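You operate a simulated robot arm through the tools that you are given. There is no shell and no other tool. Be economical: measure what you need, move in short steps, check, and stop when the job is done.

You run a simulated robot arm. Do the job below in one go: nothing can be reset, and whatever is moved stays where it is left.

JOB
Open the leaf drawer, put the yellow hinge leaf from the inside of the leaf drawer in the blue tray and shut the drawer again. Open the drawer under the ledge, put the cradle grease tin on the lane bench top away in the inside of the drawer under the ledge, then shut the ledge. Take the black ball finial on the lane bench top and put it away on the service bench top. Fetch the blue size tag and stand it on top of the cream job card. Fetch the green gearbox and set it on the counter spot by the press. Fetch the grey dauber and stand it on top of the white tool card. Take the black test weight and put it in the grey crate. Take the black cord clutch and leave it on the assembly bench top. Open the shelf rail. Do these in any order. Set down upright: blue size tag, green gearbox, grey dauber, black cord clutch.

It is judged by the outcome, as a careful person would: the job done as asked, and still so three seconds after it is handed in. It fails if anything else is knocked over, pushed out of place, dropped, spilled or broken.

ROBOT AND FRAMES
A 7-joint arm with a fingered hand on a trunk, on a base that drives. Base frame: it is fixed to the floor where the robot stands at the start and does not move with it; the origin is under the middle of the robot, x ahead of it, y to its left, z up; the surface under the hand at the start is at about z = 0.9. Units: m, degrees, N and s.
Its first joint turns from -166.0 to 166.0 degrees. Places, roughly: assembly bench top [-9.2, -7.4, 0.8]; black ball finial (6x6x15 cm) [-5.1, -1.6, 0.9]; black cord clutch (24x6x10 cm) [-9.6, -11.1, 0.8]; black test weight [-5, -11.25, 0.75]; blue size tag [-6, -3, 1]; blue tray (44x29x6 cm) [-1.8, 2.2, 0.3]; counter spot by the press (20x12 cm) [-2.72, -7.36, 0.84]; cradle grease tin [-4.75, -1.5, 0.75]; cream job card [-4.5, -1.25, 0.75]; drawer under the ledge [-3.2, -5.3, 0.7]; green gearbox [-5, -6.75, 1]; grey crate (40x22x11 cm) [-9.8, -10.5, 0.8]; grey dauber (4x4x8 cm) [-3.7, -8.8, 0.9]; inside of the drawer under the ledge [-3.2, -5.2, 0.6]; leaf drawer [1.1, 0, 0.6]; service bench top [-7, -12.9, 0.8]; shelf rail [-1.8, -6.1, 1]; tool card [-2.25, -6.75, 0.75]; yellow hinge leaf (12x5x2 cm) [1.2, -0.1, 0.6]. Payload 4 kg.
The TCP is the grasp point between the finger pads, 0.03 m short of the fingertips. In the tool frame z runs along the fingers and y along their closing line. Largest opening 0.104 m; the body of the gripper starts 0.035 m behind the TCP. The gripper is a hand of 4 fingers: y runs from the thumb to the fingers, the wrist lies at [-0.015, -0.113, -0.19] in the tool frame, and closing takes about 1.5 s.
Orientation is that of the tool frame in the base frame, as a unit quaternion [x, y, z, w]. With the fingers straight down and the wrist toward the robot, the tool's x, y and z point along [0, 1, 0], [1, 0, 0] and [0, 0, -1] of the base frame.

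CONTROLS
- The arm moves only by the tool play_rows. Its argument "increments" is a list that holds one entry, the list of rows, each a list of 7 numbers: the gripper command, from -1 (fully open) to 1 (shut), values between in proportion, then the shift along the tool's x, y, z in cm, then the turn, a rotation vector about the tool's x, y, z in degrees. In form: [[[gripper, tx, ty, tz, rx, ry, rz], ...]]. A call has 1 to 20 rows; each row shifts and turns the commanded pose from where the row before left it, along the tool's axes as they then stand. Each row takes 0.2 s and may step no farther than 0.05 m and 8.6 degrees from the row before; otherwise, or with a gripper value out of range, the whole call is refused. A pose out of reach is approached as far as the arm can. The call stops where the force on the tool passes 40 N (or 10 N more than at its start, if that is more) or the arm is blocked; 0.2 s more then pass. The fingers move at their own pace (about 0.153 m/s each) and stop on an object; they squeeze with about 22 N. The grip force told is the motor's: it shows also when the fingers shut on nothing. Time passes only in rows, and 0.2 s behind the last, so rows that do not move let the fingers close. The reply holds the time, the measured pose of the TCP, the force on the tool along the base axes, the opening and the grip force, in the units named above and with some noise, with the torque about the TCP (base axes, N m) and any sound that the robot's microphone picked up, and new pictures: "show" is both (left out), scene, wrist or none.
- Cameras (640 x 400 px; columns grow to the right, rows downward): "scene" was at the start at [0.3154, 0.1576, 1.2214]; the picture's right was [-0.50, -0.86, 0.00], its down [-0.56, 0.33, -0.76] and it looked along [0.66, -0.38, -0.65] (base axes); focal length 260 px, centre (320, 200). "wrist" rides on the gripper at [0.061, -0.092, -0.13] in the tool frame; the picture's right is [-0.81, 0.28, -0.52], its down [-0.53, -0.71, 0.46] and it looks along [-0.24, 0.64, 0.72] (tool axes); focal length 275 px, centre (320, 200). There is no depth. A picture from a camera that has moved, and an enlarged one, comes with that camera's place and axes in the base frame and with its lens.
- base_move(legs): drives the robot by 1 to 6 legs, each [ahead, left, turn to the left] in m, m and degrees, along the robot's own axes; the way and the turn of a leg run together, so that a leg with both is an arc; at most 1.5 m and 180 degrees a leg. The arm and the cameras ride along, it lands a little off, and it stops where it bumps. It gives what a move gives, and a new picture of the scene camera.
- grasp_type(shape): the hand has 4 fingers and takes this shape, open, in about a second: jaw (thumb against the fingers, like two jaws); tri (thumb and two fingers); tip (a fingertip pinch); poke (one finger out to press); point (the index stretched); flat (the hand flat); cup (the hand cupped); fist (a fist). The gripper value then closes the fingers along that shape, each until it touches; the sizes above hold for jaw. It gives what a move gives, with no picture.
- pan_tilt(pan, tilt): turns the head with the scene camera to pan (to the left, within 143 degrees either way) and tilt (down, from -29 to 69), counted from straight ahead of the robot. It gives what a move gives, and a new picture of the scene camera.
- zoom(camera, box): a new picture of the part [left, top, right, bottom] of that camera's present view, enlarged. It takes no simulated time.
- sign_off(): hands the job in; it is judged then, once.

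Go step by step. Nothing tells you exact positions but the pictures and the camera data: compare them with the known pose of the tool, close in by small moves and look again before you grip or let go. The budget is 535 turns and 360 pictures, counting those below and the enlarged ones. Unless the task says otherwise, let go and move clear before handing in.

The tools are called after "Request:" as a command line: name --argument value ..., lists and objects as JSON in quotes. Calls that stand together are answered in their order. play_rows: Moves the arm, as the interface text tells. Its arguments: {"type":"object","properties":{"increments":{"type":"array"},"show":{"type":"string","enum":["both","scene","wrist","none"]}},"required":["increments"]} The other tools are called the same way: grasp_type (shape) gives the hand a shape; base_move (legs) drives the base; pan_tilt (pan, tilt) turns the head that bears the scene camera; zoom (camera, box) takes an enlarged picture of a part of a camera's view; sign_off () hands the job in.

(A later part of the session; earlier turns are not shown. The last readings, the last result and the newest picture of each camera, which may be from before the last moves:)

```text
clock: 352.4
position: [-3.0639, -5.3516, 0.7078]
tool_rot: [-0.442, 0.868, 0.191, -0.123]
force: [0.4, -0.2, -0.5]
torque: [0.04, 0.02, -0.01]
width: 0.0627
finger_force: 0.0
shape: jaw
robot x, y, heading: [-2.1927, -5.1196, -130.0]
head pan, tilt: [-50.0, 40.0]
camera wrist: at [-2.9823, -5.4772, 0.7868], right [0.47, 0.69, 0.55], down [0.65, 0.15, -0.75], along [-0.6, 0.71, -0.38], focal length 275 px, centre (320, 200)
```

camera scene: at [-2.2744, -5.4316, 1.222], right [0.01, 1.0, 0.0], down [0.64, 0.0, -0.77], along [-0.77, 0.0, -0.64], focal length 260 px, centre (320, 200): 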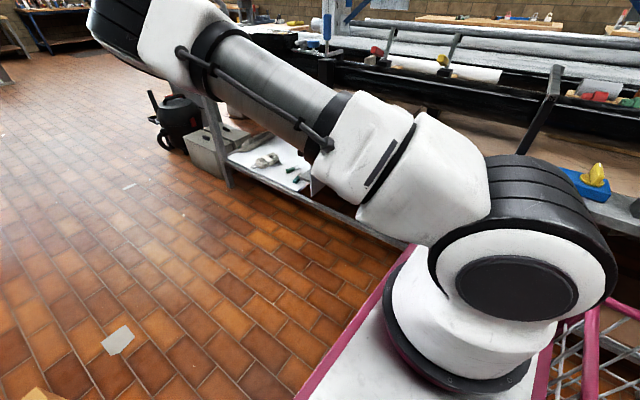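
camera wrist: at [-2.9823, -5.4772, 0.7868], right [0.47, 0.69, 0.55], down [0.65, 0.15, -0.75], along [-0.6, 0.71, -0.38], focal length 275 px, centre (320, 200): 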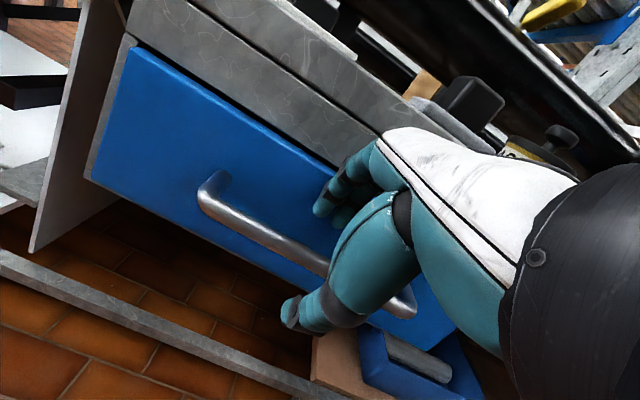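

Request:
play_rows --increments '[[[0.4, 0, 0, 0.3, 0, 0, 0], [1, 0, 0, 0, 0, 0, 0], [1, 0, 0, 0, 0, 0, 0], [1, 0, 0, 0, 0, 0, 0], [1, 0, 0, 0, 0, 0, 0], [1, 0, 0, 0, 0, 0, 0], [1, 0, 0, 0, 0, 0, 0]]]' --show "wrist"

```text
clock: 354.0
position: [-3.0663, -5.3504, 0.7065]
tool_rot: [-0.442, 0.867, 0.192, -0.125]
force: [5.4, -6.9, 17.3]
torque: [0.03, 0.07, -0.02]
width: 0.0002
finger_force: 22.1
shape: jaw
robot x, y, heading: [-2.184, -5.1219, -130.5]
head pan, tilt: [-50.0, 40.0]
camera wrist: at [-2.9837, -5.477, 0.785], right [0.47, 0.69, 0.55], down [0.65, 0.15, -0.75], along [-0.6, 0.7, -0.38], focal length 275 px, centre (320, 200)
```

wrist: 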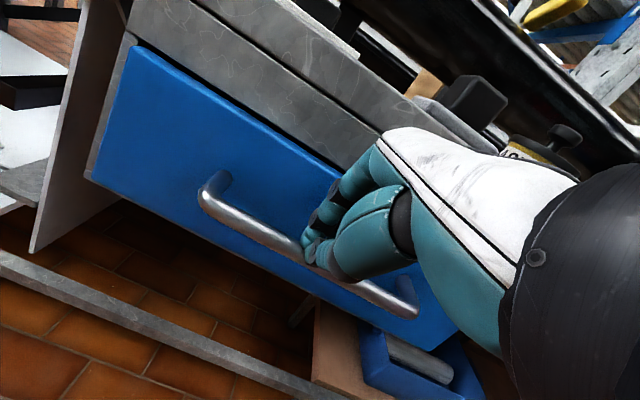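

Request:
play_rows --increments '[[[0.4, 0, 0, -1, 0, 0, 0], [-0.2, 0, 0, 0, 0, 0, 0], [-0.2, 0, 0, 0, 0, 0, 0], [-0.2, 0, -0.3, 1.5, 0, 0, 0], [-0.2, 0, -0.3, 1.5, 0, 0, 0], [-0.2, 0, -0.2, 0.8, 0, 0, 0], [-0.2, 0, 0, 0, 0, 0, 0]]]' --show "wrist"

```text
clock: 355.6
position: [-3.0701, -5.349, 0.6756]
tool_rot: [-0.443, 0.867, 0.191, -0.123]
force: [10.2, -8.4, 4.9]
torque: [0.3, 0.27, -0.14]
width: 0.0593
finger_force: 0.0
shape: jaw
robot x, y, heading: [-2.1855, -5.114, -130.5]
head pan, tilt: [-50.0, 40.0]
camera wrist: at [-2.9883, -5.4746, 0.7542], right [0.47, 0.69, 0.55], down [0.65, 0.15, -0.75], along [-0.6, 0.7, -0.38], focal length 275 px, centre (320, 200)
```

wrist: 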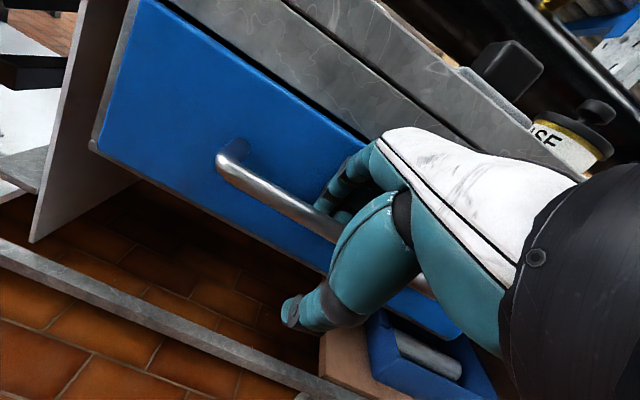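

Request:
play_rows --increments '[[[0.3, 0, -0.4, 0, 0, 0, 0], [1, 0, 0, 0, 0, 0, 0], [1, 0, 0, 0, 0, 0, 0], [1, 0, 0, 0, 0, 0, 0], [1, 0, 0, 0, 0, 0, 0], [1, 0, 0, 0, 0, 0, 0], [1, 0, 0, 0, 0, 0, 0]]]' --show "wrist"

```text
clock: 357.2
position: [-3.0664, -5.3509, 0.6735]
tool_rot: [-0.443, 0.867, 0.191, -0.123]
force: [0.0, 3.0, -4.0]
torque: [0.02, -0.04, 0.06]
width: 0.0
finger_force: 22.3
shape: jaw
robot x, y, heading: [-2.1894, -5.121, -130.2]
head pan, tilt: [-50.0, 40.0]
camera wrist: at [-2.9854, -5.476, 0.7527], right [0.47, 0.69, 0.55], down [0.65, 0.15, -0.75], along [-0.6, 0.71, -0.38], focal length 275 px, centre (320, 200)
```

wrist: 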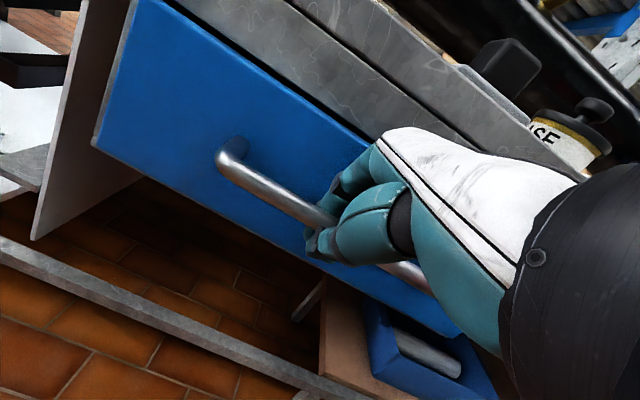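

Request:
play_rows --increments '[[[1, 0, -1.8, -0.88, 0, 0, 0], [1, 0, -1.8, -0.88, 0, 0, 0], [1, 0, -1.8, -0.88, 0, 0, 0], [1, 0, 0, 0, 0, 0, 0]]]' --show "wrist"

```text
clock: 358.2
position: [-3.0175, -5.3861, 0.674]
tool_rot: [-0.443, 0.868, 0.191, -0.122]
force: [-2.2, -1.5, -6.9]
torque: [-0.05, -0.08, 0.1]
width: 0.0
finger_force: 22.7
shape: jaw
robot x, y, heading: [-2.1888, -5.1202, -130.3]
head pan, tilt: [-50.0, 40.0]
camera wrist: at [-2.9355, -5.5115, 0.7531], right [0.47, 0.69, 0.55], down [0.65, 0.15, -0.75], along [-0.6, 0.7, -0.38], focal length 275 px, centre (320, 200)
```

wrist: 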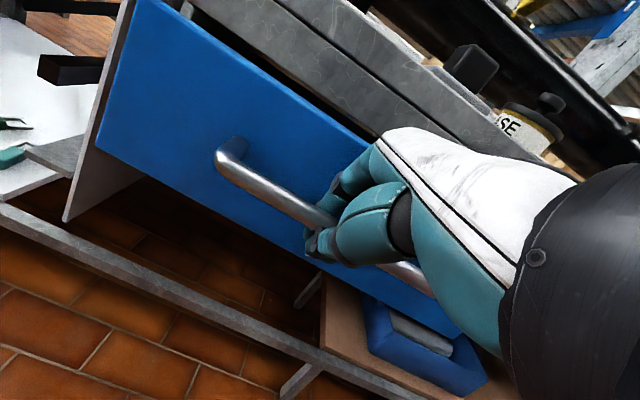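

Request:
play_rows --increments '[[[1, 0, -2.2, -1.08, 0, 0, 0], [1, 0, -2.2, -1.08, 0, 0, 0], [1, 0, -2.2, -1.08, 0, 0, 0], [1, 0, -2.2, -1.08, 0, 0, 0], [1, 0, -2.2, -1.08, 0, 0, 0], [1, 0, -2.2, -1.08, 0, 0, 0], [1, 0, 0, 0, 0, 0, 0]]]'

```text
clock: 359.8
position: [-2.8991, -5.4708, 0.6729]
tool_rot: [-0.443, 0.867, 0.191, -0.123]
force: [-5.8, -6.4, -2.1]
torque: [0.05, -0.06, 0.21]
width: 0.0
finger_force: 22.4
shape: jaw
robot x, y, heading: [-2.1887, -5.1183, -130.5]
head pan, tilt: [-50.0, 40.0]
camera scene: at [-2.2745, -5.4318, 1.2219], right [0.01, 1.0, 0.0], down [0.64, 0.0, -0.77], along [-0.77, 0.0, -0.64], focal length 260 px, centre (320, 200)
camera wrist: at [-2.817, -5.5966, 0.7527], right [0.47, 0.69, 0.55], down [0.65, 0.15, -0.75], along [-0.6, 0.7, -0.38], focal length 275 px, centre (320, 200)
```

scene: 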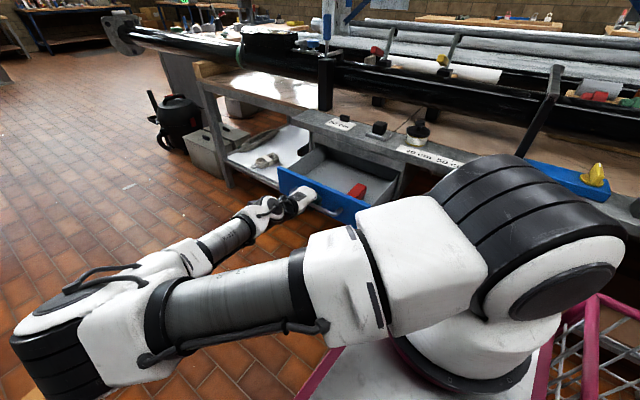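
wrist: 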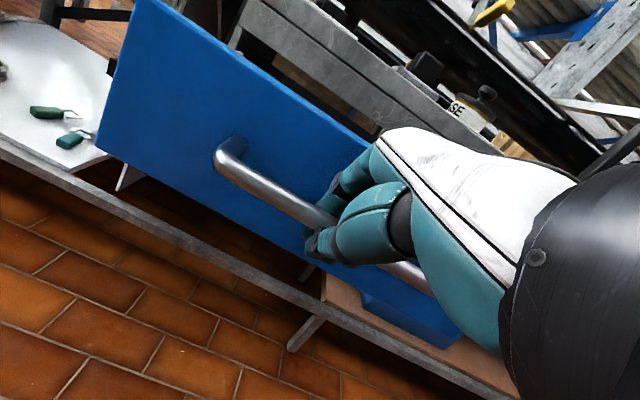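

Request:
play_rows --increments '[[[1, 0, -2.2, -1.08, 0, 0, 0], [1, 0, -2.2, -1.08, 0, 0, 0], [1, 0, 0, 0, 0, 0, 0]]]' --show "scene"

```text
clock: 360.2
position: [-2.8854, -5.4792, 0.6725]
tool_rot: [-0.441, 0.868, 0.193, -0.123]
force: [-27.6, 6.1, -15.7]
torque: [-0.29, -0.29, 0.47]
width: 0.0
finger_force: 22.1
shape: jaw
robot x, y, heading: [-2.1887, -5.1201, -130.4]
head pan, tilt: [-50.0, 40.0]
stopped in row 2: the force on the tool passed its limit at 54 N (the readings are from after the stop); the commanded pose is now the measured one
camera scene: at [-2.2762, -5.4314, 1.2219], right [0.01, 1.0, 0.0], down [0.64, 0.0, -0.77], along [-0.77, 0.01, -0.64], focal length 260 px, centre (320, 200)
```

scene: 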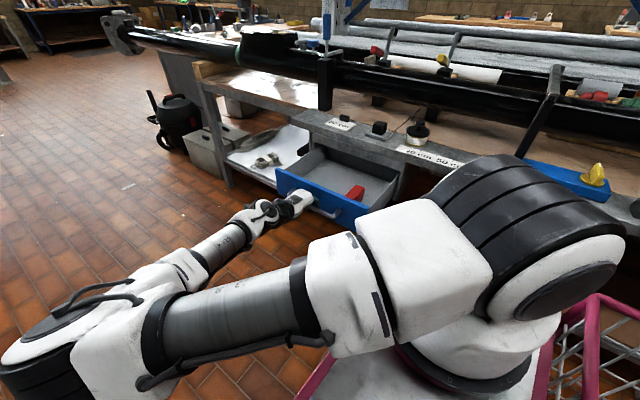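

Request:
play_rows --increments '[[[0.3, 0, 0.3, 0.1, 0, 0, 0], [-0.3, 0, 0, 0, 0, 0, 0], [-0.3, 0, 0, 0, 0, 0, 0], [-0.3, 0, 0, -2, 0, 0, 0], [-0.3, 0, 0, -3, 0, 0, 0], [-0.3, 0, 0, -4, 0, 0, 0], [-0.3, 0, 0, -4, 0, 0, 0], [-0.3, 0, 0, -4, 8, 0, 0], [-0.3, 0, 0, -4, 8, 0, 0], [-0.3, 0, 0, -4, 8, 0, 0]]]'

```text
clock: 362.4
position: [-2.8015, -5.5225, 0.9057]
tool_rot: [-0.458, 0.889, 0.008, -0.028]
force: [0.2, -1.2, -0.6]
torque: [-0.01, 0.02, 0.03]
width: 0.0672
finger_force: 0.1
shape: jaw
robot x, y, heading: [-2.186, -5.1238, -130.2]
head pan, tilt: [-50.0, 40.0]
camera scene: at [-2.2744, -5.4318, 1.2219], right [0.01, 1.0, 0.0], down [0.64, 0.0, -0.77], along [-0.77, 0.0, -0.64], focal length 260 px, centre (320, 200)
camera wrist: at [-2.7548, -5.6225, 1.0333], right [0.28, 0.82, 0.49], down [0.86, 0.01, -0.51], along [-0.42, 0.57, -0.71], focal length 275 px, centre (320, 200)
```

scene: 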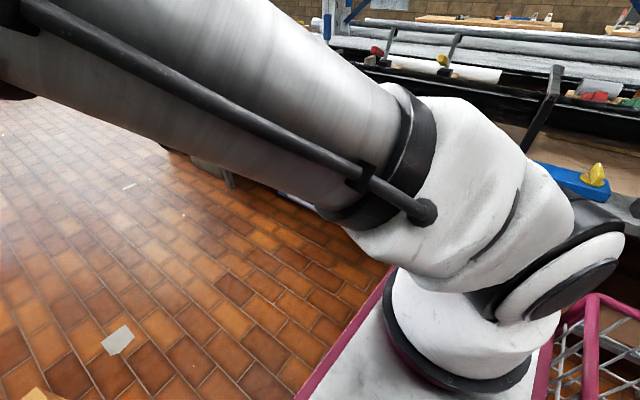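
wrist: 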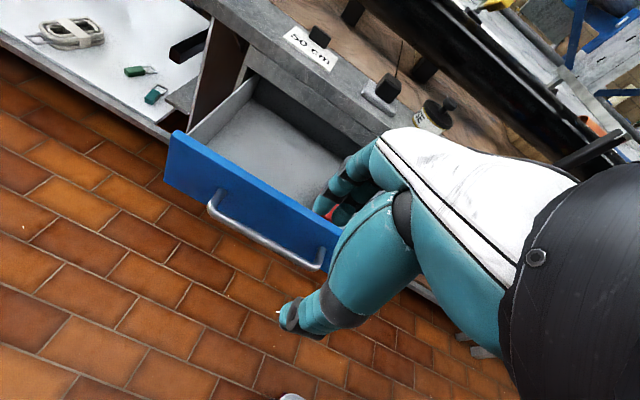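

Request:
play_rows --increments '[[[-1, 0, 0, -3.5, 0, 0, 0], [-1, 0, 0, -3.5, 0, 0, 0], [-1, -1.6, 4.6, 0, 0, 0, 0], [-1, -1.6, 4.6, 0, 0, 0, 0], [-1, -1.6, 4.6, 0, 0, 0, 0], [-1, -1.6, 4.6, 0, 0, 0, 0], [-1, -1.6, 4.6, 0, 0, 0, 0], [-1, -1.6, 4.6, 0, 0, 0, 0], [-1, -1.6, 4.6, 0, 0, 0, 0], [-1, -1.6, 4.6, 0, 0, 0, 0], [-1, -1.6, 4.6, 0, 0, 0, 0], [-1, -1.6, 4, 0, 0, 0, 0], [-1, 0, 0, 0, 0, 0, 0]]]'

```text
clock: 365.2
position: [-3.0789, -5.1302, 0.983]
tool_rot: [-0.456, 0.889, 0.008, -0.028]
force: [0.2, 0.7, -1.4]
torque: [-0.01, -0.01, 0.01]
width: 0.1041
finger_force: 0.1
shape: jaw
robot x, y, heading: [-2.1901, -5.1194, -130.4]
head pan, tilt: [-50.0, 40.0]
camera scene: at [-2.2747, -5.4314, 1.222], right [0.01, 1.0, 0.0], down [0.64, 0.0, -0.77], along [-0.77, 0.0, -0.64], focal length 260 px, centre (320, 200)
camera wrist: at [-3.0316, -5.2299, 1.112], right [0.28, 0.82, 0.49], down [0.86, 0.01, -0.51], along [-0.42, 0.57, -0.71], focal length 275 px, centre (320, 200)
```

scene: 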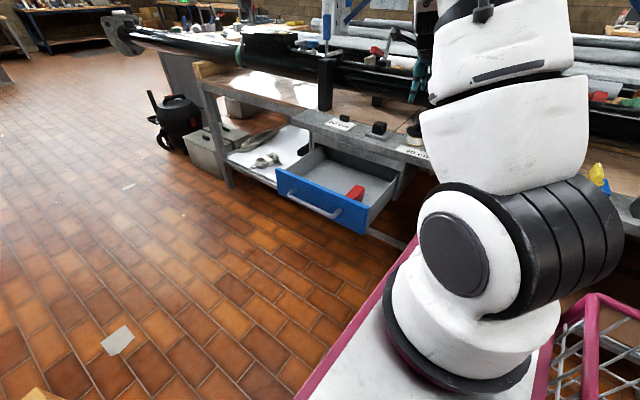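
wrist: 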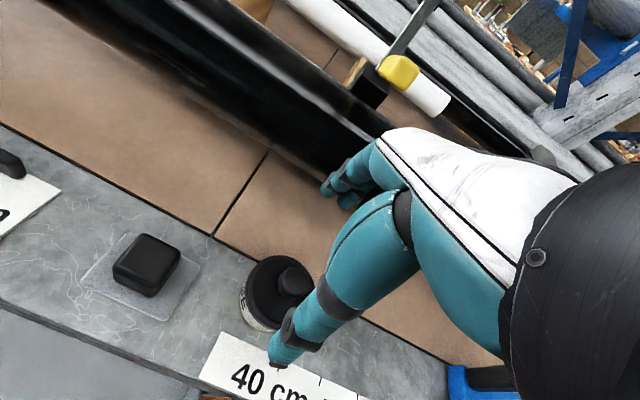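

Request:
play_rows --increments '[[[-1, -1, 0.4, 3, 0, 0, 0], [-1, -1, 0.2, 3, 0, 0, 0], [-1, -0.3, 0.2, 3, 0, 0, 0], [-1, 0, 0, 3, 0, 0, 0], [-1, 0, 0, 1.3, 0, 0, 0], [-1, 0, 0, 0, 0, 0, 0]]]' --show "wrist"

```text
clock: 366.6
position: [-3.0764, -5.1087, 0.8496]
tool_rot: [-0.457, 0.889, 0.009, -0.028]
force: [-0.3, 1.0, 1.3]
torque: [0.05, 0.05, 0.01]
width: 0.1042
finger_force: 0.1
shape: jaw
robot x, y, heading: [-2.1906, -5.1204, -130.4]
head pan, tilt: [-50.0, 40.0]
camera wrist: at [-3.0287, -5.2078, 0.9791], right [0.28, 0.82, 0.49], down [0.86, 0.01, -0.51], along [-0.42, 0.57, -0.71], focal length 275 px, centre (320, 200)
```

wrist: 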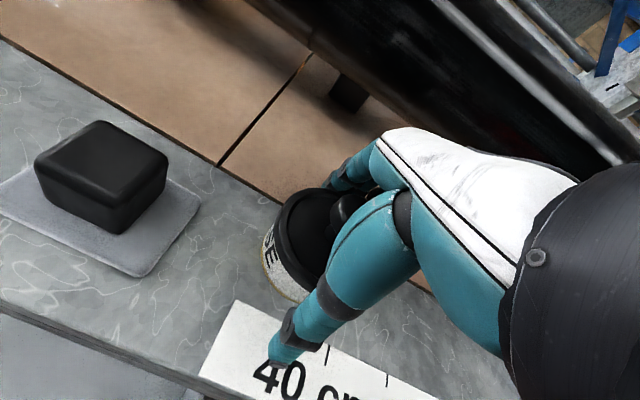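

Request:
play_rows --increments '[[[1, 0.4, 0, 0, 0, 0, 0], [1, 0, 0, 0, 0, 0, 0], [1, 0, 0, 0, 0, 0, 0], [1, 0, 0, 0, 0, 0, 0], [1, 0, 0, 0, 0, 0, 0], [1, 0, 0, -2, 0, 0, 0], [1, 0, 0, -3, 0, 0, 0], [1, 0, 0, -3, 0, 0, 0], [1, 0, 0, -3, 0, 0, 0], [1, 0, 0, 0, 0, 0, 0]]]' --show "wrist"

```text
clock: 368.8
position: [-3.0709, -5.1073, 0.9619]
tool_rot: [-0.457, 0.889, 0.008, -0.028]
force: [0.4, 0.0, -2.8]
torque: [-0.02, -0.03, 0.01]
width: 0.0684
finger_force: 21.9
shape: jaw
robot x, y, heading: [-2.1875, -5.1198, -130.1]
head pan, tilt: [-50.0, 40.0]
camera wrist: at [-3.0237, -5.2084, 1.0904], right [0.28, 0.82, 0.49], down [0.86, 0.01, -0.51], along [-0.42, 0.57, -0.71], focal length 275 px, centre (320, 200)
```

wrist: 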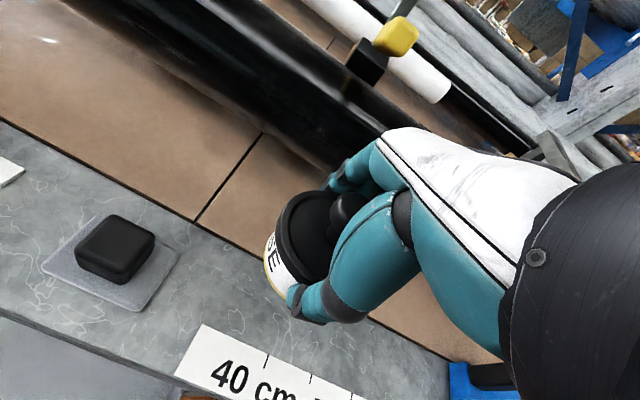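

Request:
play_rows --increments '[[[1, 2, -4, -1, 0, 0, 0], [1, 2, -4, -1, 0, 0, 0], [1, 2, -4, 0, 0, 0, 0], [1, 2, -4, 0, 0, 0, 0], [1, 3.5, -3, 0, 0, 0, 0], [1, 4.2, -1.5, 0, 0, 0, 0], [1, 4.2, 0, 0, 0, 0, 0], [1, 4.2, 0, 0, 0, 0, 0], [1, 3.6, 0, 0, 0, 0, 0], [1, -0.2, -0.2, 4, 0, 0, 0], [1, -0.2, -0.2, 4, 0, 0, 0], [1, 0, 0, 0, 0, 0, 0]]]'

```text
clock: 371.4
position: [-3.0676, -5.4569, 0.9069]
tool_rot: [-0.457, 0.889, 0.008, -0.029]
force: [1.0, -0.4, -2.5]
torque: [-0.03, -0.02, 0.0]
width: 0.0683
finger_force: 21.7
shape: jaw
robot x, y, heading: [-2.1899, -5.1216, -130.4]
head pan, tilt: [-50.0, 40.0]
camera scene: at [-2.2746, -5.4315, 1.222], right [0.01, 1.0, 0.0], down [0.64, 0.0, -0.77], along [-0.77, 0.0, -0.64], focal length 260 px, centre (320, 200)
camera wrist: at [-3.0199, -5.5554, 1.0359], right [0.28, 0.82, 0.49], down [0.86, 0.01, -0.51], along [-0.42, 0.57, -0.71], focal length 275 px, centre (320, 200)
```

scene: 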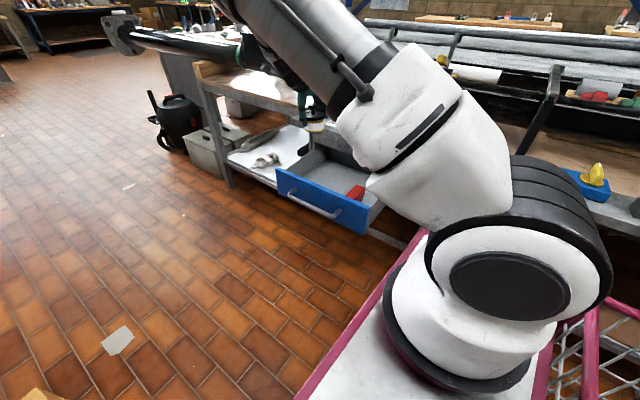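
wrist: 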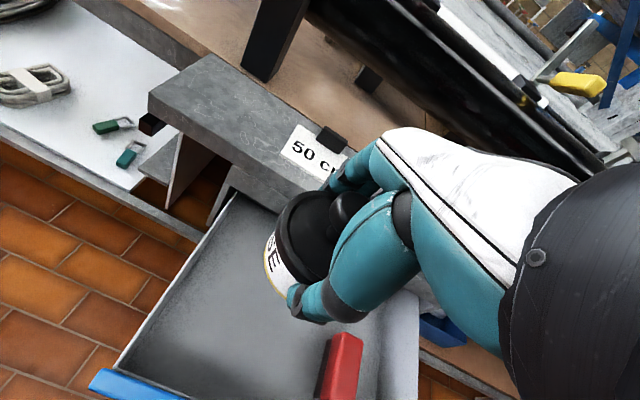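

Request:
play_rows --increments '[[[1, -0.3, -0.2, 4, 0, 0, 0], [1, -0.3, -0.2, 4, 0, 0, 0], [1, -0.3, -0.2, 4, 0, 0, 0], [1, -0.3, -0.2, 4, 0, 0, 0], [1, -0.2, -0.1, 3, 0, 0, 0], [1, -0.2, -0.1, 3, 0, 0, 0], [1, 0, 0, 0, 0, 0, 0]]]'

```text
clock: 373.0
position: [-3.0596, -5.4474, 0.6866]
tool_rot: [-0.456, 0.89, 0.008, -0.029]
force: [0.8, -0.8, -2.0]
torque: [0.01, 0.03, -0.02]
width: 0.0681
finger_force: 22.0
shape: jaw
robot x, y, heading: [-2.1872, -5.1192, -130.2]
head pan, tilt: [-50.0, 40.0]
camera scene: at [-2.2747, -5.4315, 1.222], right [0.01, 1.0, 0.0], down [0.64, 0.0, -0.77], along [-0.77, 0.0, -0.64], focal length 260 px, centre (320, 200)
camera wrist: at [-3.0113, -5.5471, 0.8161], right [0.28, 0.82, 0.49], down [0.86, 0.01, -0.51], along [-0.42, 0.57, -0.71], focal length 275 px, centre (320, 200)
```

scene: 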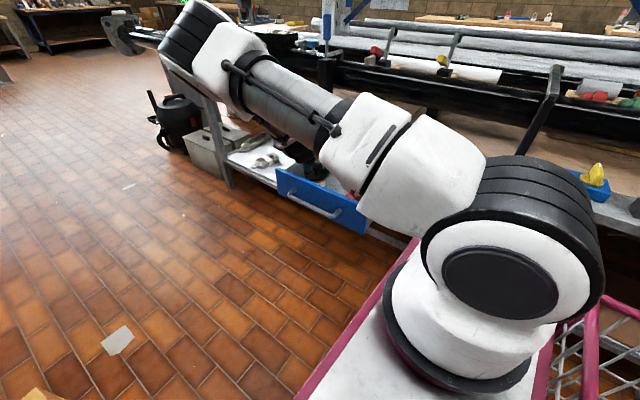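
wrist: 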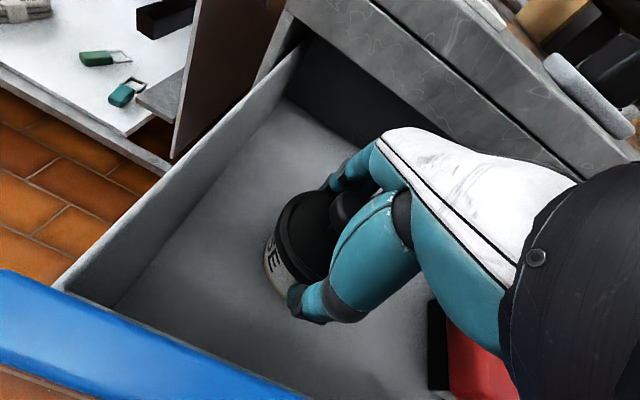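

Request:
play_rows --increments '[[[1, 0, 0, 1, 0, 0, 0], [1, 0, 0, 0.7, 0, 0, 0], [1, 0, 0, 0.5, 0, 0, 0], [1, 0, 0, 0.5, 0, 0, 0], [1, 0, 0, 0, 0, 0, 0]]]' --show "wrist"

```text
clock: 374.1
position: [-3.0653, -5.4457, 0.6644]
tool_rot: [-0.456, 0.889, 0.011, -0.034]
force: [1.0, 4.0, 20.5]
torque: [0.14, 0.27, -0.08]
width: 0.0678
finger_force: 21.5
shape: jaw
robot x, y, heading: [-2.1899, -5.1225, -130.2]
head pan, tilt: [-50.0, 40.0]
stopped in row 5: the force on the tool passed its limit at 41 N (the readings are from after the stop); the commanded pose is now the measured one
camera wrist: at [-3.0164, -5.5467, 0.7935], right [0.29, 0.82, 0.49], down [0.86, 0.01, -0.52], along [-0.43, 0.57, -0.7], focal length 275 px, centre (320, 200)
```

wrist: 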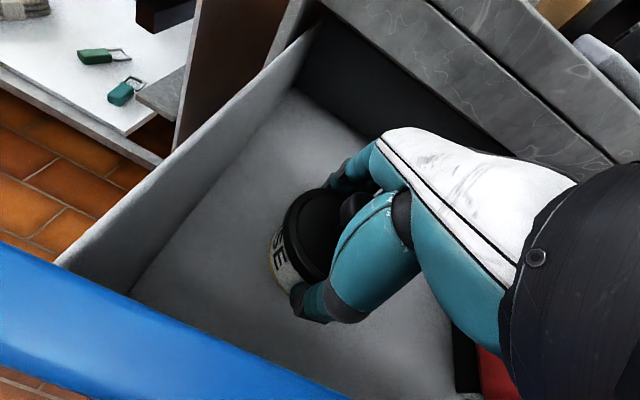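

The tin is on the drawer floor. Release and rise straight out.

Request:
play_rows --increments '[[[1, 0, 0, -0.2, 0, 0, 0], [0, 0, 0, 0, 0, 0, 0], [-0.5, 0, 0, 0, 0, 0, 0], [-0.7, 0, 0, 0, 0, 0, 0], [-0.7, 0, 0, 0, 0, 0, 0], [-0.7, 0, 0, -2, 0, 0, 0], [-0.7, 0.1, 0, -3, 0, 0, 0], [-0.7, 0.2, 0, -4, 0, 0, 0], [-0.7, 0.2, 0, -4, 0, 0, 0], [-0.7, 0.2, 0, -4, 0, 0, 0], [-0.7, 0.2, 0, -4, 0, 0, 0]]]' --show "wrist"

```text
clock: 376.5
position: [-3.0539, -5.4531, 0.8736]
tool_rot: [-0.457, 0.889, 0.01, -0.032]
force: [-0.2, 0.4, -0.6]
torque: [0.0, 0.02, 0.01]
width: 0.0881
finger_force: 0.0
shape: jaw
robot x, y, heading: [-2.1906, -5.1204, -130.3]
head pan, tilt: [-50.0, 40.0]
heard: snap
camera wrist: at [-3.0066, -5.5527, 1.0032], right [0.28, 0.82, 0.49], down [0.86, 0.01, -0.51], along [-0.43, 0.57, -0.7], focal length 275 px, centre (320, 200)
```

wrist: 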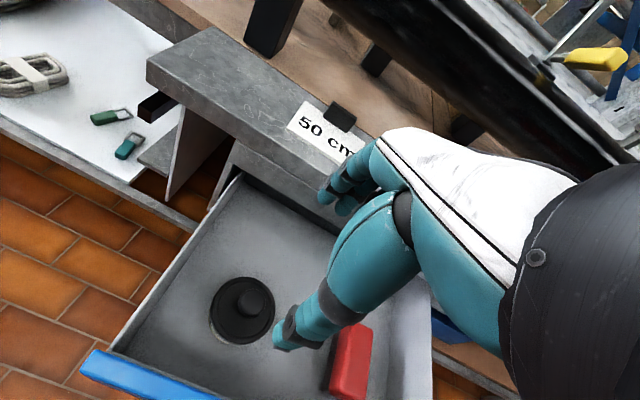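

Request:
play_rows --increments '[[[0, 0, -4.5, 0, 0, 0, 0], [1, 0, -4.5, 0, 0, 0, 0], [1, 0, -4.5, 0, 0, 0, 0], [1, 0, -4.5, 0, 0, 0, 0], [1, -1, -4.5, 0, 0, 0, 0], [1, -1, -4.5, 0, 0, 0, 0], [1, -1, 0, 2, -8, 0, 0], [1, -1, 0, 4, -8, 0, 0], [1, 0, -1, 4, -8, 0, 0], [1, 0, -1.5, 4, 0, 0, 0], [1, 0, -1.5, 4, 0, 0, 0], [1, 0, 0, 0, 0, 0, 0]]]'

```text
clock: 379.1
position: [-2.8361, -5.5754, 0.6766]
tool_rot: [-0.44, 0.868, 0.195, -0.127]
force: [0.2, 0.0, 0.4]
torque: [0.02, -0.01, -0.02]
width: 0.0
finger_force: 22.1
shape: jaw
robot x, y, heading: [-2.1927, -5.1262, -130.4]
head pan, tilt: [-50.0, 40.0]
camera scene: at [-2.2745, -5.4315, 1.222], right [0.01, 1.0, 0.0], down [0.64, 0.0, -0.77], along [-0.77, 0.0, -0.64], focal length 260 px, centre (320, 200)
camera wrist: at [-2.7543, -5.7007, 0.7539], right [0.48, 0.69, 0.55], down [0.64, 0.15, -0.75], along [-0.6, 0.71, -0.37], focal length 275 px, centre (320, 200)
```

scene: 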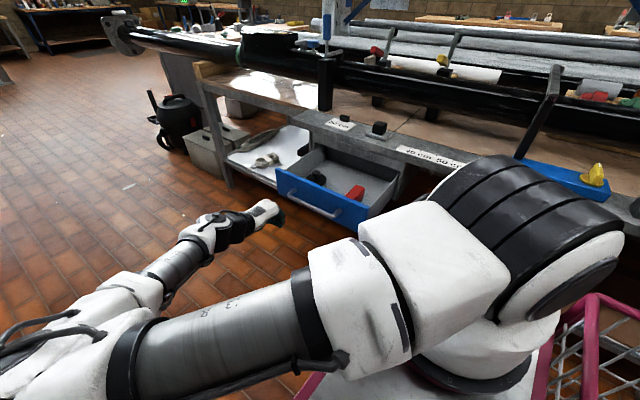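
wrist: 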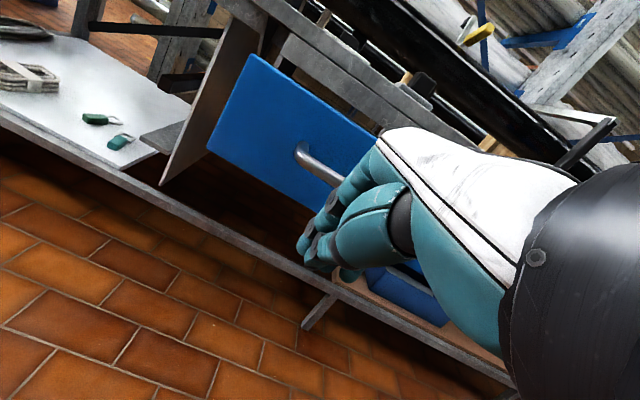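

Request:
play_rows --increments '[[[1, -2.5, 0, 0, 0, 0, 0], [1, -2.5, 0, 0, 0, 0, 0], [1, 0, 2.25, 1.1, 0, 0, 0], [1, 0, 2.25, 1.1, 0, 0, 0], [1, 0, 2.25, 1.1, 0, 0, 0], [1, 0, 2.25, 1.1, 0, 0, 0], [1, 0, 2.25, 1.1, 0, 0, 0], [1, 0, 2.25, 1.1, 0, 0, 0], [1, 0, 2.25, 1.1, 0, 0, 0], [1, 0, 2.25, 1.1, 0, 0, 0], [1, 0, 2.25, 1.1, 0, 0, 0]]]'

```text
clock: 381.5
position: [-2.9892, -5.4031, 0.6759]
tool_rot: [-0.441, 0.867, 0.194, -0.127]
force: [0.4, 0.1, 0.6]
torque: [0.01, -0.01, 0.02]
width: 0.0
finger_force: 22.2
shape: jaw
robot x, y, heading: [-2.1856, -5.1181, -130.5]
head pan, tilt: [-50.0, 40.0]
camera scene: at [-2.2743, -5.4315, 1.222], right [0.01, 1.0, 0.0], down [0.64, 0.0, -0.77], along [-0.77, 0.0, -0.64], focal length 260 px, centre (320, 200)
camera wrist: at [-2.9065, -5.5274, 0.7536], right [0.48, 0.69, 0.55], down [0.64, 0.15, -0.75], along [-0.6, 0.71, -0.37], focal length 275 px, centre (320, 200)
```

scene: 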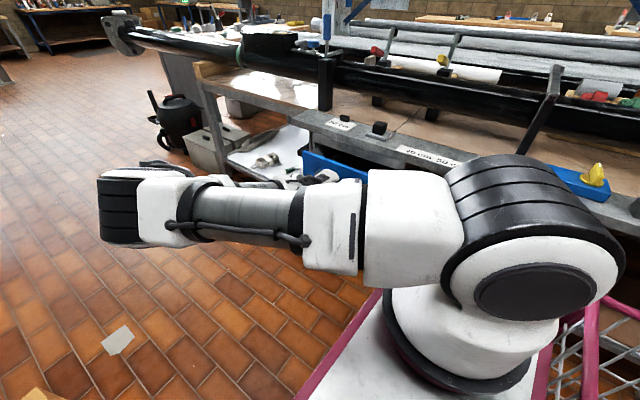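
wrist: 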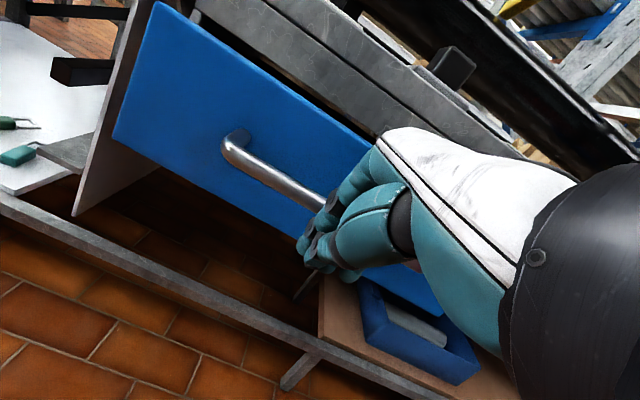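

Drawer is moving in; keep pushing until it stops.

Request:
play_rows --increments '[[[1, 0, 1.8, 0.88, 0, 0, 0], [1, 0, 1.8, 0.88, 0, 0, 0], [1, 0, 1.8, 0.88, 0, 0, 0], [1, 0, 1.8, 0.88, 0, 0, 0], [1, 0, 1.8, 0.88, 0, 0, 0], [1, 0, 1.8, 0.88, 0, 0, 0]]]' --show "wrist"

```text
clock: 382.7
position: [-3.0593, -5.3535, 0.6748]
tool_rot: [-0.442, 0.867, 0.193, -0.126]
force: [25.8, -10.3, 14.9]
torque: [0.35, 0.13, -0.46]
width: 0.0
finger_force: 21.8
shape: jaw
robot x, y, heading: [-2.1869, -5.1163, -130.2]
head pan, tilt: [-50.0, 40.0]
stopped in row 5: the force on the tool passed its limit at 61 N (the readings are from after the stop); the commanded pose is now the measured one
camera wrist: at [-2.9769, -5.4796, 0.7541], right [0.47, 0.69, 0.55], down [0.64, 0.15, -0.75], along [-0.6, 0.71, -0.37], focal length 275 px, centre (320, 200)
```

wrist: 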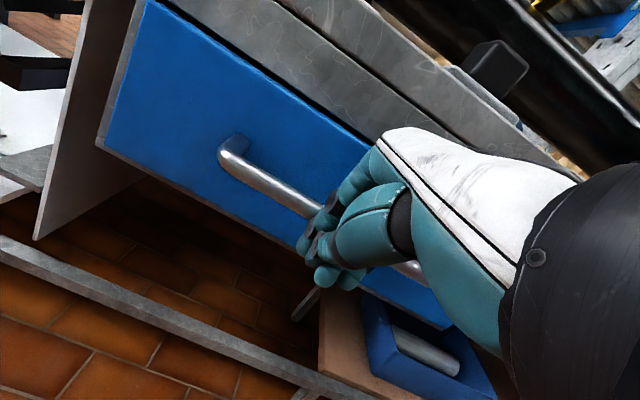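

Request:
play_rows --increments '[[[1, 0, -3, -1.5, 0, 0, 0], [1, 0, -4, -2, 0, 0, 0], [1, 0, -4, -2, 0, 0, 0], [1, 0, -4, -2, 0, 0, 0], [-1, 0, -2, -4, 0, 0, 0], [-1, 0, 0, -4.5, 6, 0, 0], [-1, 0, 0, -4.5, 7, 0, 0], [-1, 0, 0, -4.5, 7, 0, 0], [-1, 0, 0, -4.5, 5, 0, 0], [-1, -3, 0, -3, 0, 0, 0], [-1, -4, 0, 0, 0, 0, 0], [-1, -4, 0, 0, 0, 0, 0]]]'

Request:
pan_tilt --pan -40 --tilt 35

```text
clock: 385.3
position: [-2.7858, -5.4076, 0.8965]
tool_rot: [-0.457, 0.889, 0.002, -0.026]
force: [0.7, 0.4, 0.5]
torque: [0.0, 0.0, -0.03]
width: 0.1038
finger_force: 0.0
shape: jaw
out of reach, approached as far as the arm can: row 12
robot x, y, heading: [-2.1893, -5.1192, -130.2]
head pan, tilt: [-50.0, 40.0]
camera scene: at [-2.274, -5.4317, 1.222], right [0.01, 1.0, 0.0], down [0.64, 0.0, -0.77], along [-0.77, 0.0, -0.64], focal length 260 px, centre (320, 200)
camera wrist: at [-2.739, -5.5054, 1.026], right [0.27, 0.83, 0.49], down [0.87, 0.01, -0.5], along [-0.42, 0.56, -0.72], focal length 275 px, centre (320, 200)
```

scene: 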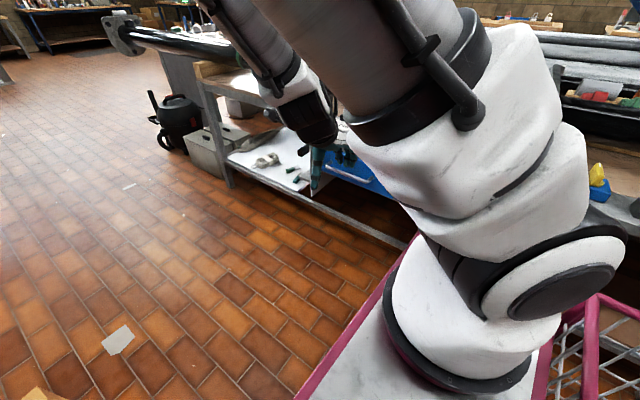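
wrist: 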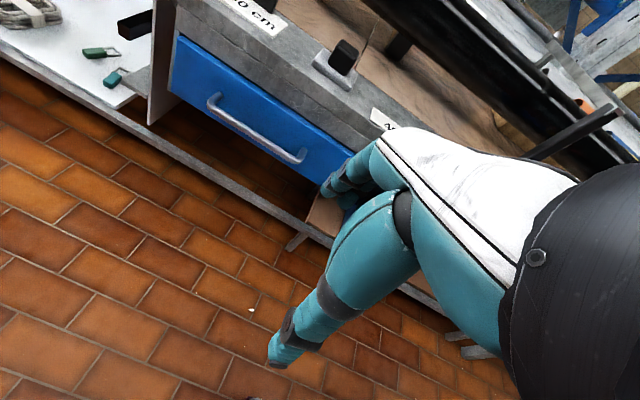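

```text
clock: 386.0
position: [-2.7853, -5.407, 0.8962]
tool_rot: [-0.457, 0.889, 0.002, -0.027]
force: [-0.4, 0.6, 0.0]
torque: [0.01, -0.02, -0.02]
width: 0.1038
finger_force: 0.0
shape: jaw
robot x, y, heading: [-2.1891, -5.1171, -130.3]
head pan, tilt: [-40.0, 35.0]
camera scene: at [-2.2759, -5.4468, 1.2295], right [-0.17, 0.99, 0.0], down [0.57, 0.1, -0.82], along [-0.81, -0.14, -0.57], focal length 260 px, centre (320, 200)
```

scene: 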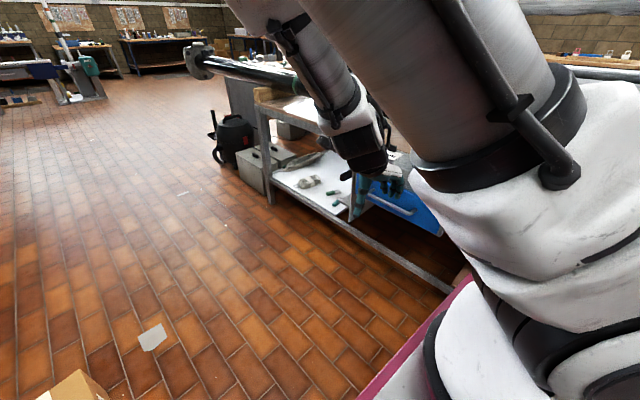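

Request:
pan_tilt --pan 60 --tilt 22

Request:
zoom --camera "scene" --box '[60, 60, 400, 260]'

```text
clock: 387.7
position: [-2.7848, -5.4074, 0.8957]
tool_rot: [-0.457, 0.889, 0.002, -0.026]
force: [0.0, -0.3, 0.0]
torque: [-0.02, 0.02, 0.0]
width: 0.1036
finger_force: 0.1
shape: jaw
robot x, y, heading: [-2.1859, -5.1205, -130.2]
head pan, tilt: [60.0, 22.0]
camera scene: at [-2.1578, -5.5195, 1.2501], right [-0.94, -0.34, 0.0], down [-0.13, 0.35, -0.93], along [0.31, -0.87, -0.37], focal length 260 px, centre (320, 200)
```

scene: 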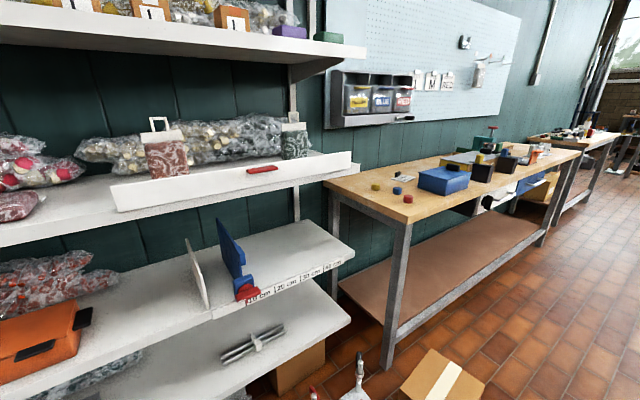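

```text
1.88 times, centred on (230, 160) of scene
camera zoom: at [-2.1578, -5.5195, 1.2501], right [-0.94, -0.34, 0.0], down [-0.13, 0.35, -0.93], along [0.31, -0.87, -0.37], focal length 489 px, centre (489, 275)
```

zoom: 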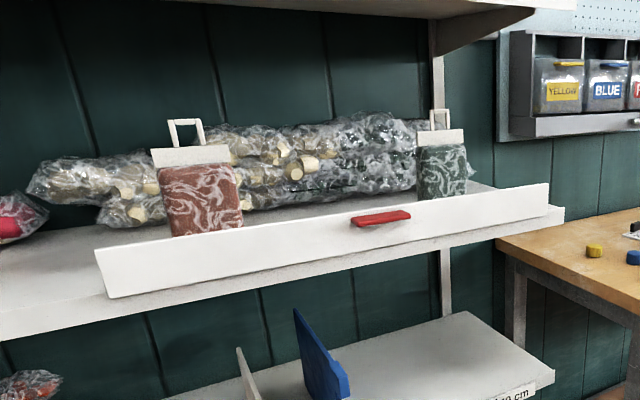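

The ledge drawer is shut. The shelf rail is the white flap with a red handle on the left shelves. The aisle is too tight to turn here, so I'll go ahead and pick up the green gearbox first, then turn round in the open area.

Request:
base_move --legs '[[0, -0.12, 0], [0, 0, 5], [1.2, 0, 0]]'

Request:
pan_tilt --pan -35 --tilt 20

```text
clock: 395.3
position: [-3.5466, -6.4011, 0.8941]
tool_rot: [-0.502, 0.864, 0.0, -0.026]
force: [0.2, -0.5, 0.9]
torque: [-0.03, -0.02, -0.03]
width: 0.1033
finger_force: 0.2
shape: jaw
robot x, y, heading: [-2.9815, -6.0566, -124.4]
head pan, tilt: [60.0, 22.0]
camera scene: at [-2.9106, -6.4488, 1.2502], right [-0.9, -0.43, 0.0], down [-0.16, 0.34, -0.93], along [0.4, -0.84, -0.37], focal length 260 px, centre (320, 200)
```

scene: 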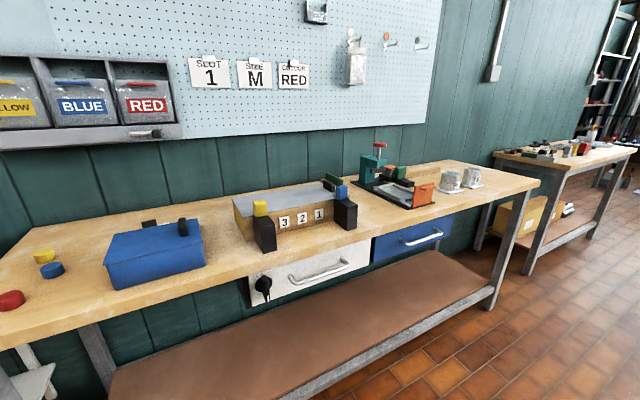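

```text
clock: 397.0
position: [-3.5454, -6.4018, 0.896]
tool_rot: [-0.502, 0.864, 0.0, -0.027]
force: [-0.6, -1.2, 0.0]
torque: [0.0, 0.0, 0.03]
width: 0.1037
finger_force: 0.1
shape: jaw
robot x, y, heading: [-2.9841, -6.0528, -124.3]
head pan, tilt: [-35.0, 20.0]
camera scene: at [-3.0378, -6.3979, 1.2534], right [-0.35, 0.94, 0.0], down [0.32, 0.12, -0.94], along [-0.88, -0.33, -0.34], focal length 260 px, centre (320, 200)
```

scene: 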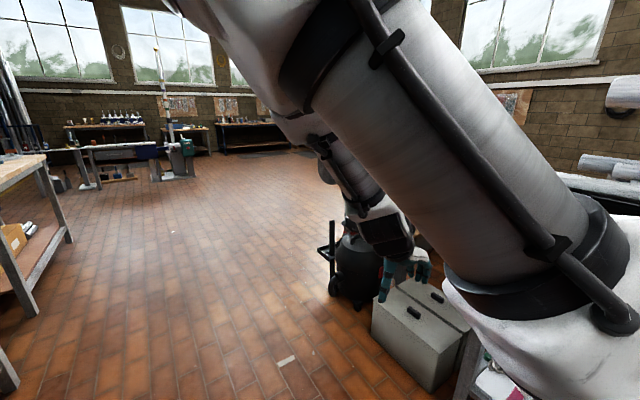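

Request:
base_move --legs '[[0.9, 0.1, 0]]'

Request:
pan_tilt --pan -70 --tilt 20

```text
clock: 401.8
position: [-3.9895, -7.2057, 0.8957]
tool_rot: [-0.499, 0.866, 0.0, -0.026]
force: [-0.5, 0.5, 0.1]
torque: [0.0, 0.03, 0.0]
width: 0.1037
finger_force: 0.1
shape: jaw
robot x, y, heading: [-3.4235, -6.8599, -124.8]
head pan, tilt: [-35.0, 20.0]
camera scene: at [-3.4819, -7.2067, 1.2534], right [-0.34, 0.94, 0.0], down [0.32, 0.12, -0.94], along [-0.88, -0.32, -0.34], focal length 260 px, centre (320, 200)
```

scene: 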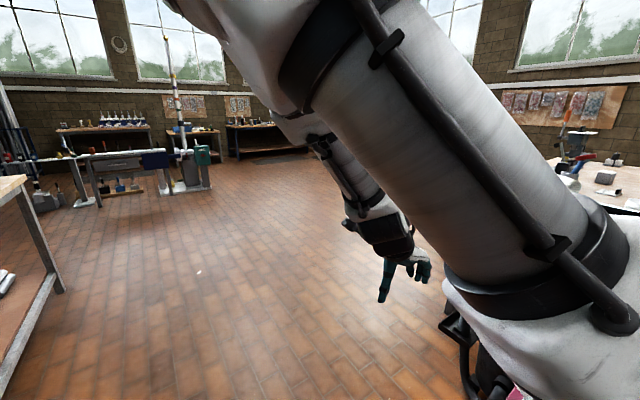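

```text
clock: 402.8
position: [-3.9903, -7.2063, 0.8951]
tool_rot: [-0.499, 0.866, -0.001, -0.027]
force: [0.1, 0.5, -0.4]
torque: [0.02, 0.05, -0.02]
width: 0.1037
finger_force: 0.0
shape: jaw
robot x, y, heading: [-3.4227, -6.8612, -124.9]
head pan, tilt: [-70.0, 20.0]
camera scene: at [-3.4845, -7.1508, 1.2534], right [0.26, 0.97, 0.0], down [0.33, -0.09, -0.94], along [-0.91, 0.24, -0.34], focal length 260 px, centre (320, 200)
```

scene: 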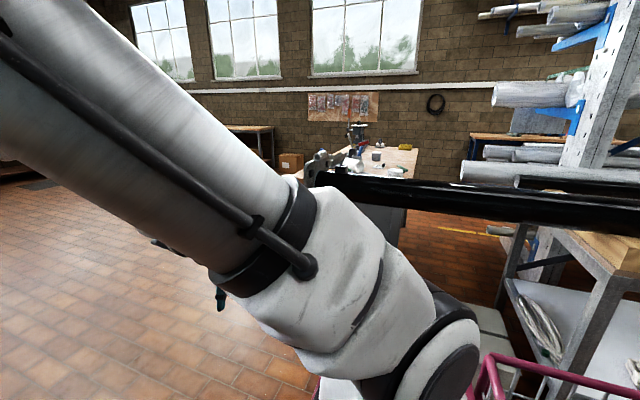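

Request:
zoom --camera "scene" --box '[270, 90, 450, 220]'

```text
3.08 times, centred on (360, 155) of scene
camera zoom: at [-3.4845, -7.1508, 1.2534], right [0.26, 0.97, 0.0], down [0.33, -0.09, -0.94], along [-0.91, 0.24, -0.34], focal length 799 px, centre (197, 338)
```

zoom: 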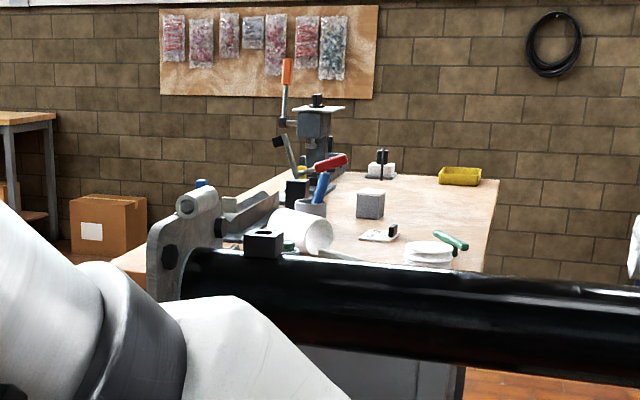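

Request:
base_move --legs '[[0.75, 0, 0]]'

Request:
play_rows --increments '[[[-1, -4, -4, -1, 0, 0, 0], [-1, -4, -2, -2, 0, 0, 0], [-1, -4, 0, -2, 0, 0, 0], [-1, -4, 0, -3, 0, 0, 0], [-1, -4, 0, -3, 0, 0, 0], [-1, -4, 0, -3, 0, 0, 0]]]' --show "scene"

```text
clock: 406.8
position: [-4.4089, -7.8095, 0.8942]
tool_rot: [-0.499, 0.866, 0.0, -0.026]
force: [-0.2, 1.3, 0.1]
torque: [0.02, 0.0, -0.02]
width: 0.1039
finger_force: 0.0
shape: jaw
robot x, y, heading: [-3.8457, -7.4665, -124.8]
head pan, tilt: [-70.0, 20.0]
camera scene: at [-3.9042, -7.754, 1.2534], right [0.26, 0.97, 0.0], down [0.33, -0.09, -0.94], along [-0.91, 0.24, -0.34], focal length 260 px, centre (320, 200)
```

scene: 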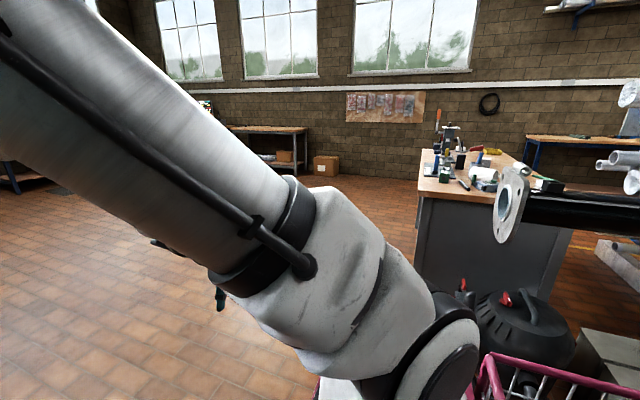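

```text
refused: row 1 steps farther than a row can; nothing moved
```

Request:
zoom --camera "scene" --box '[400, 90, 560, 230]'

```text
2.86 times, centred on (480, 160) of scene
camera zoom: at [-3.9042, -7.754, 1.2534], right [0.26, 0.97, 0.0], down [0.33, -0.09, -0.94], along [-0.91, 0.24, -0.34], focal length 742 px, centre (-137, 314)
```

zoom: 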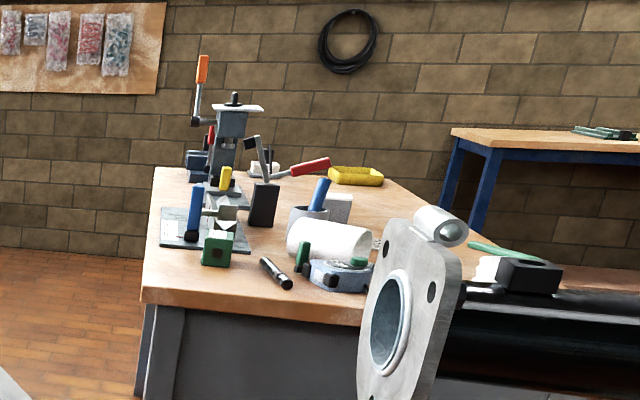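

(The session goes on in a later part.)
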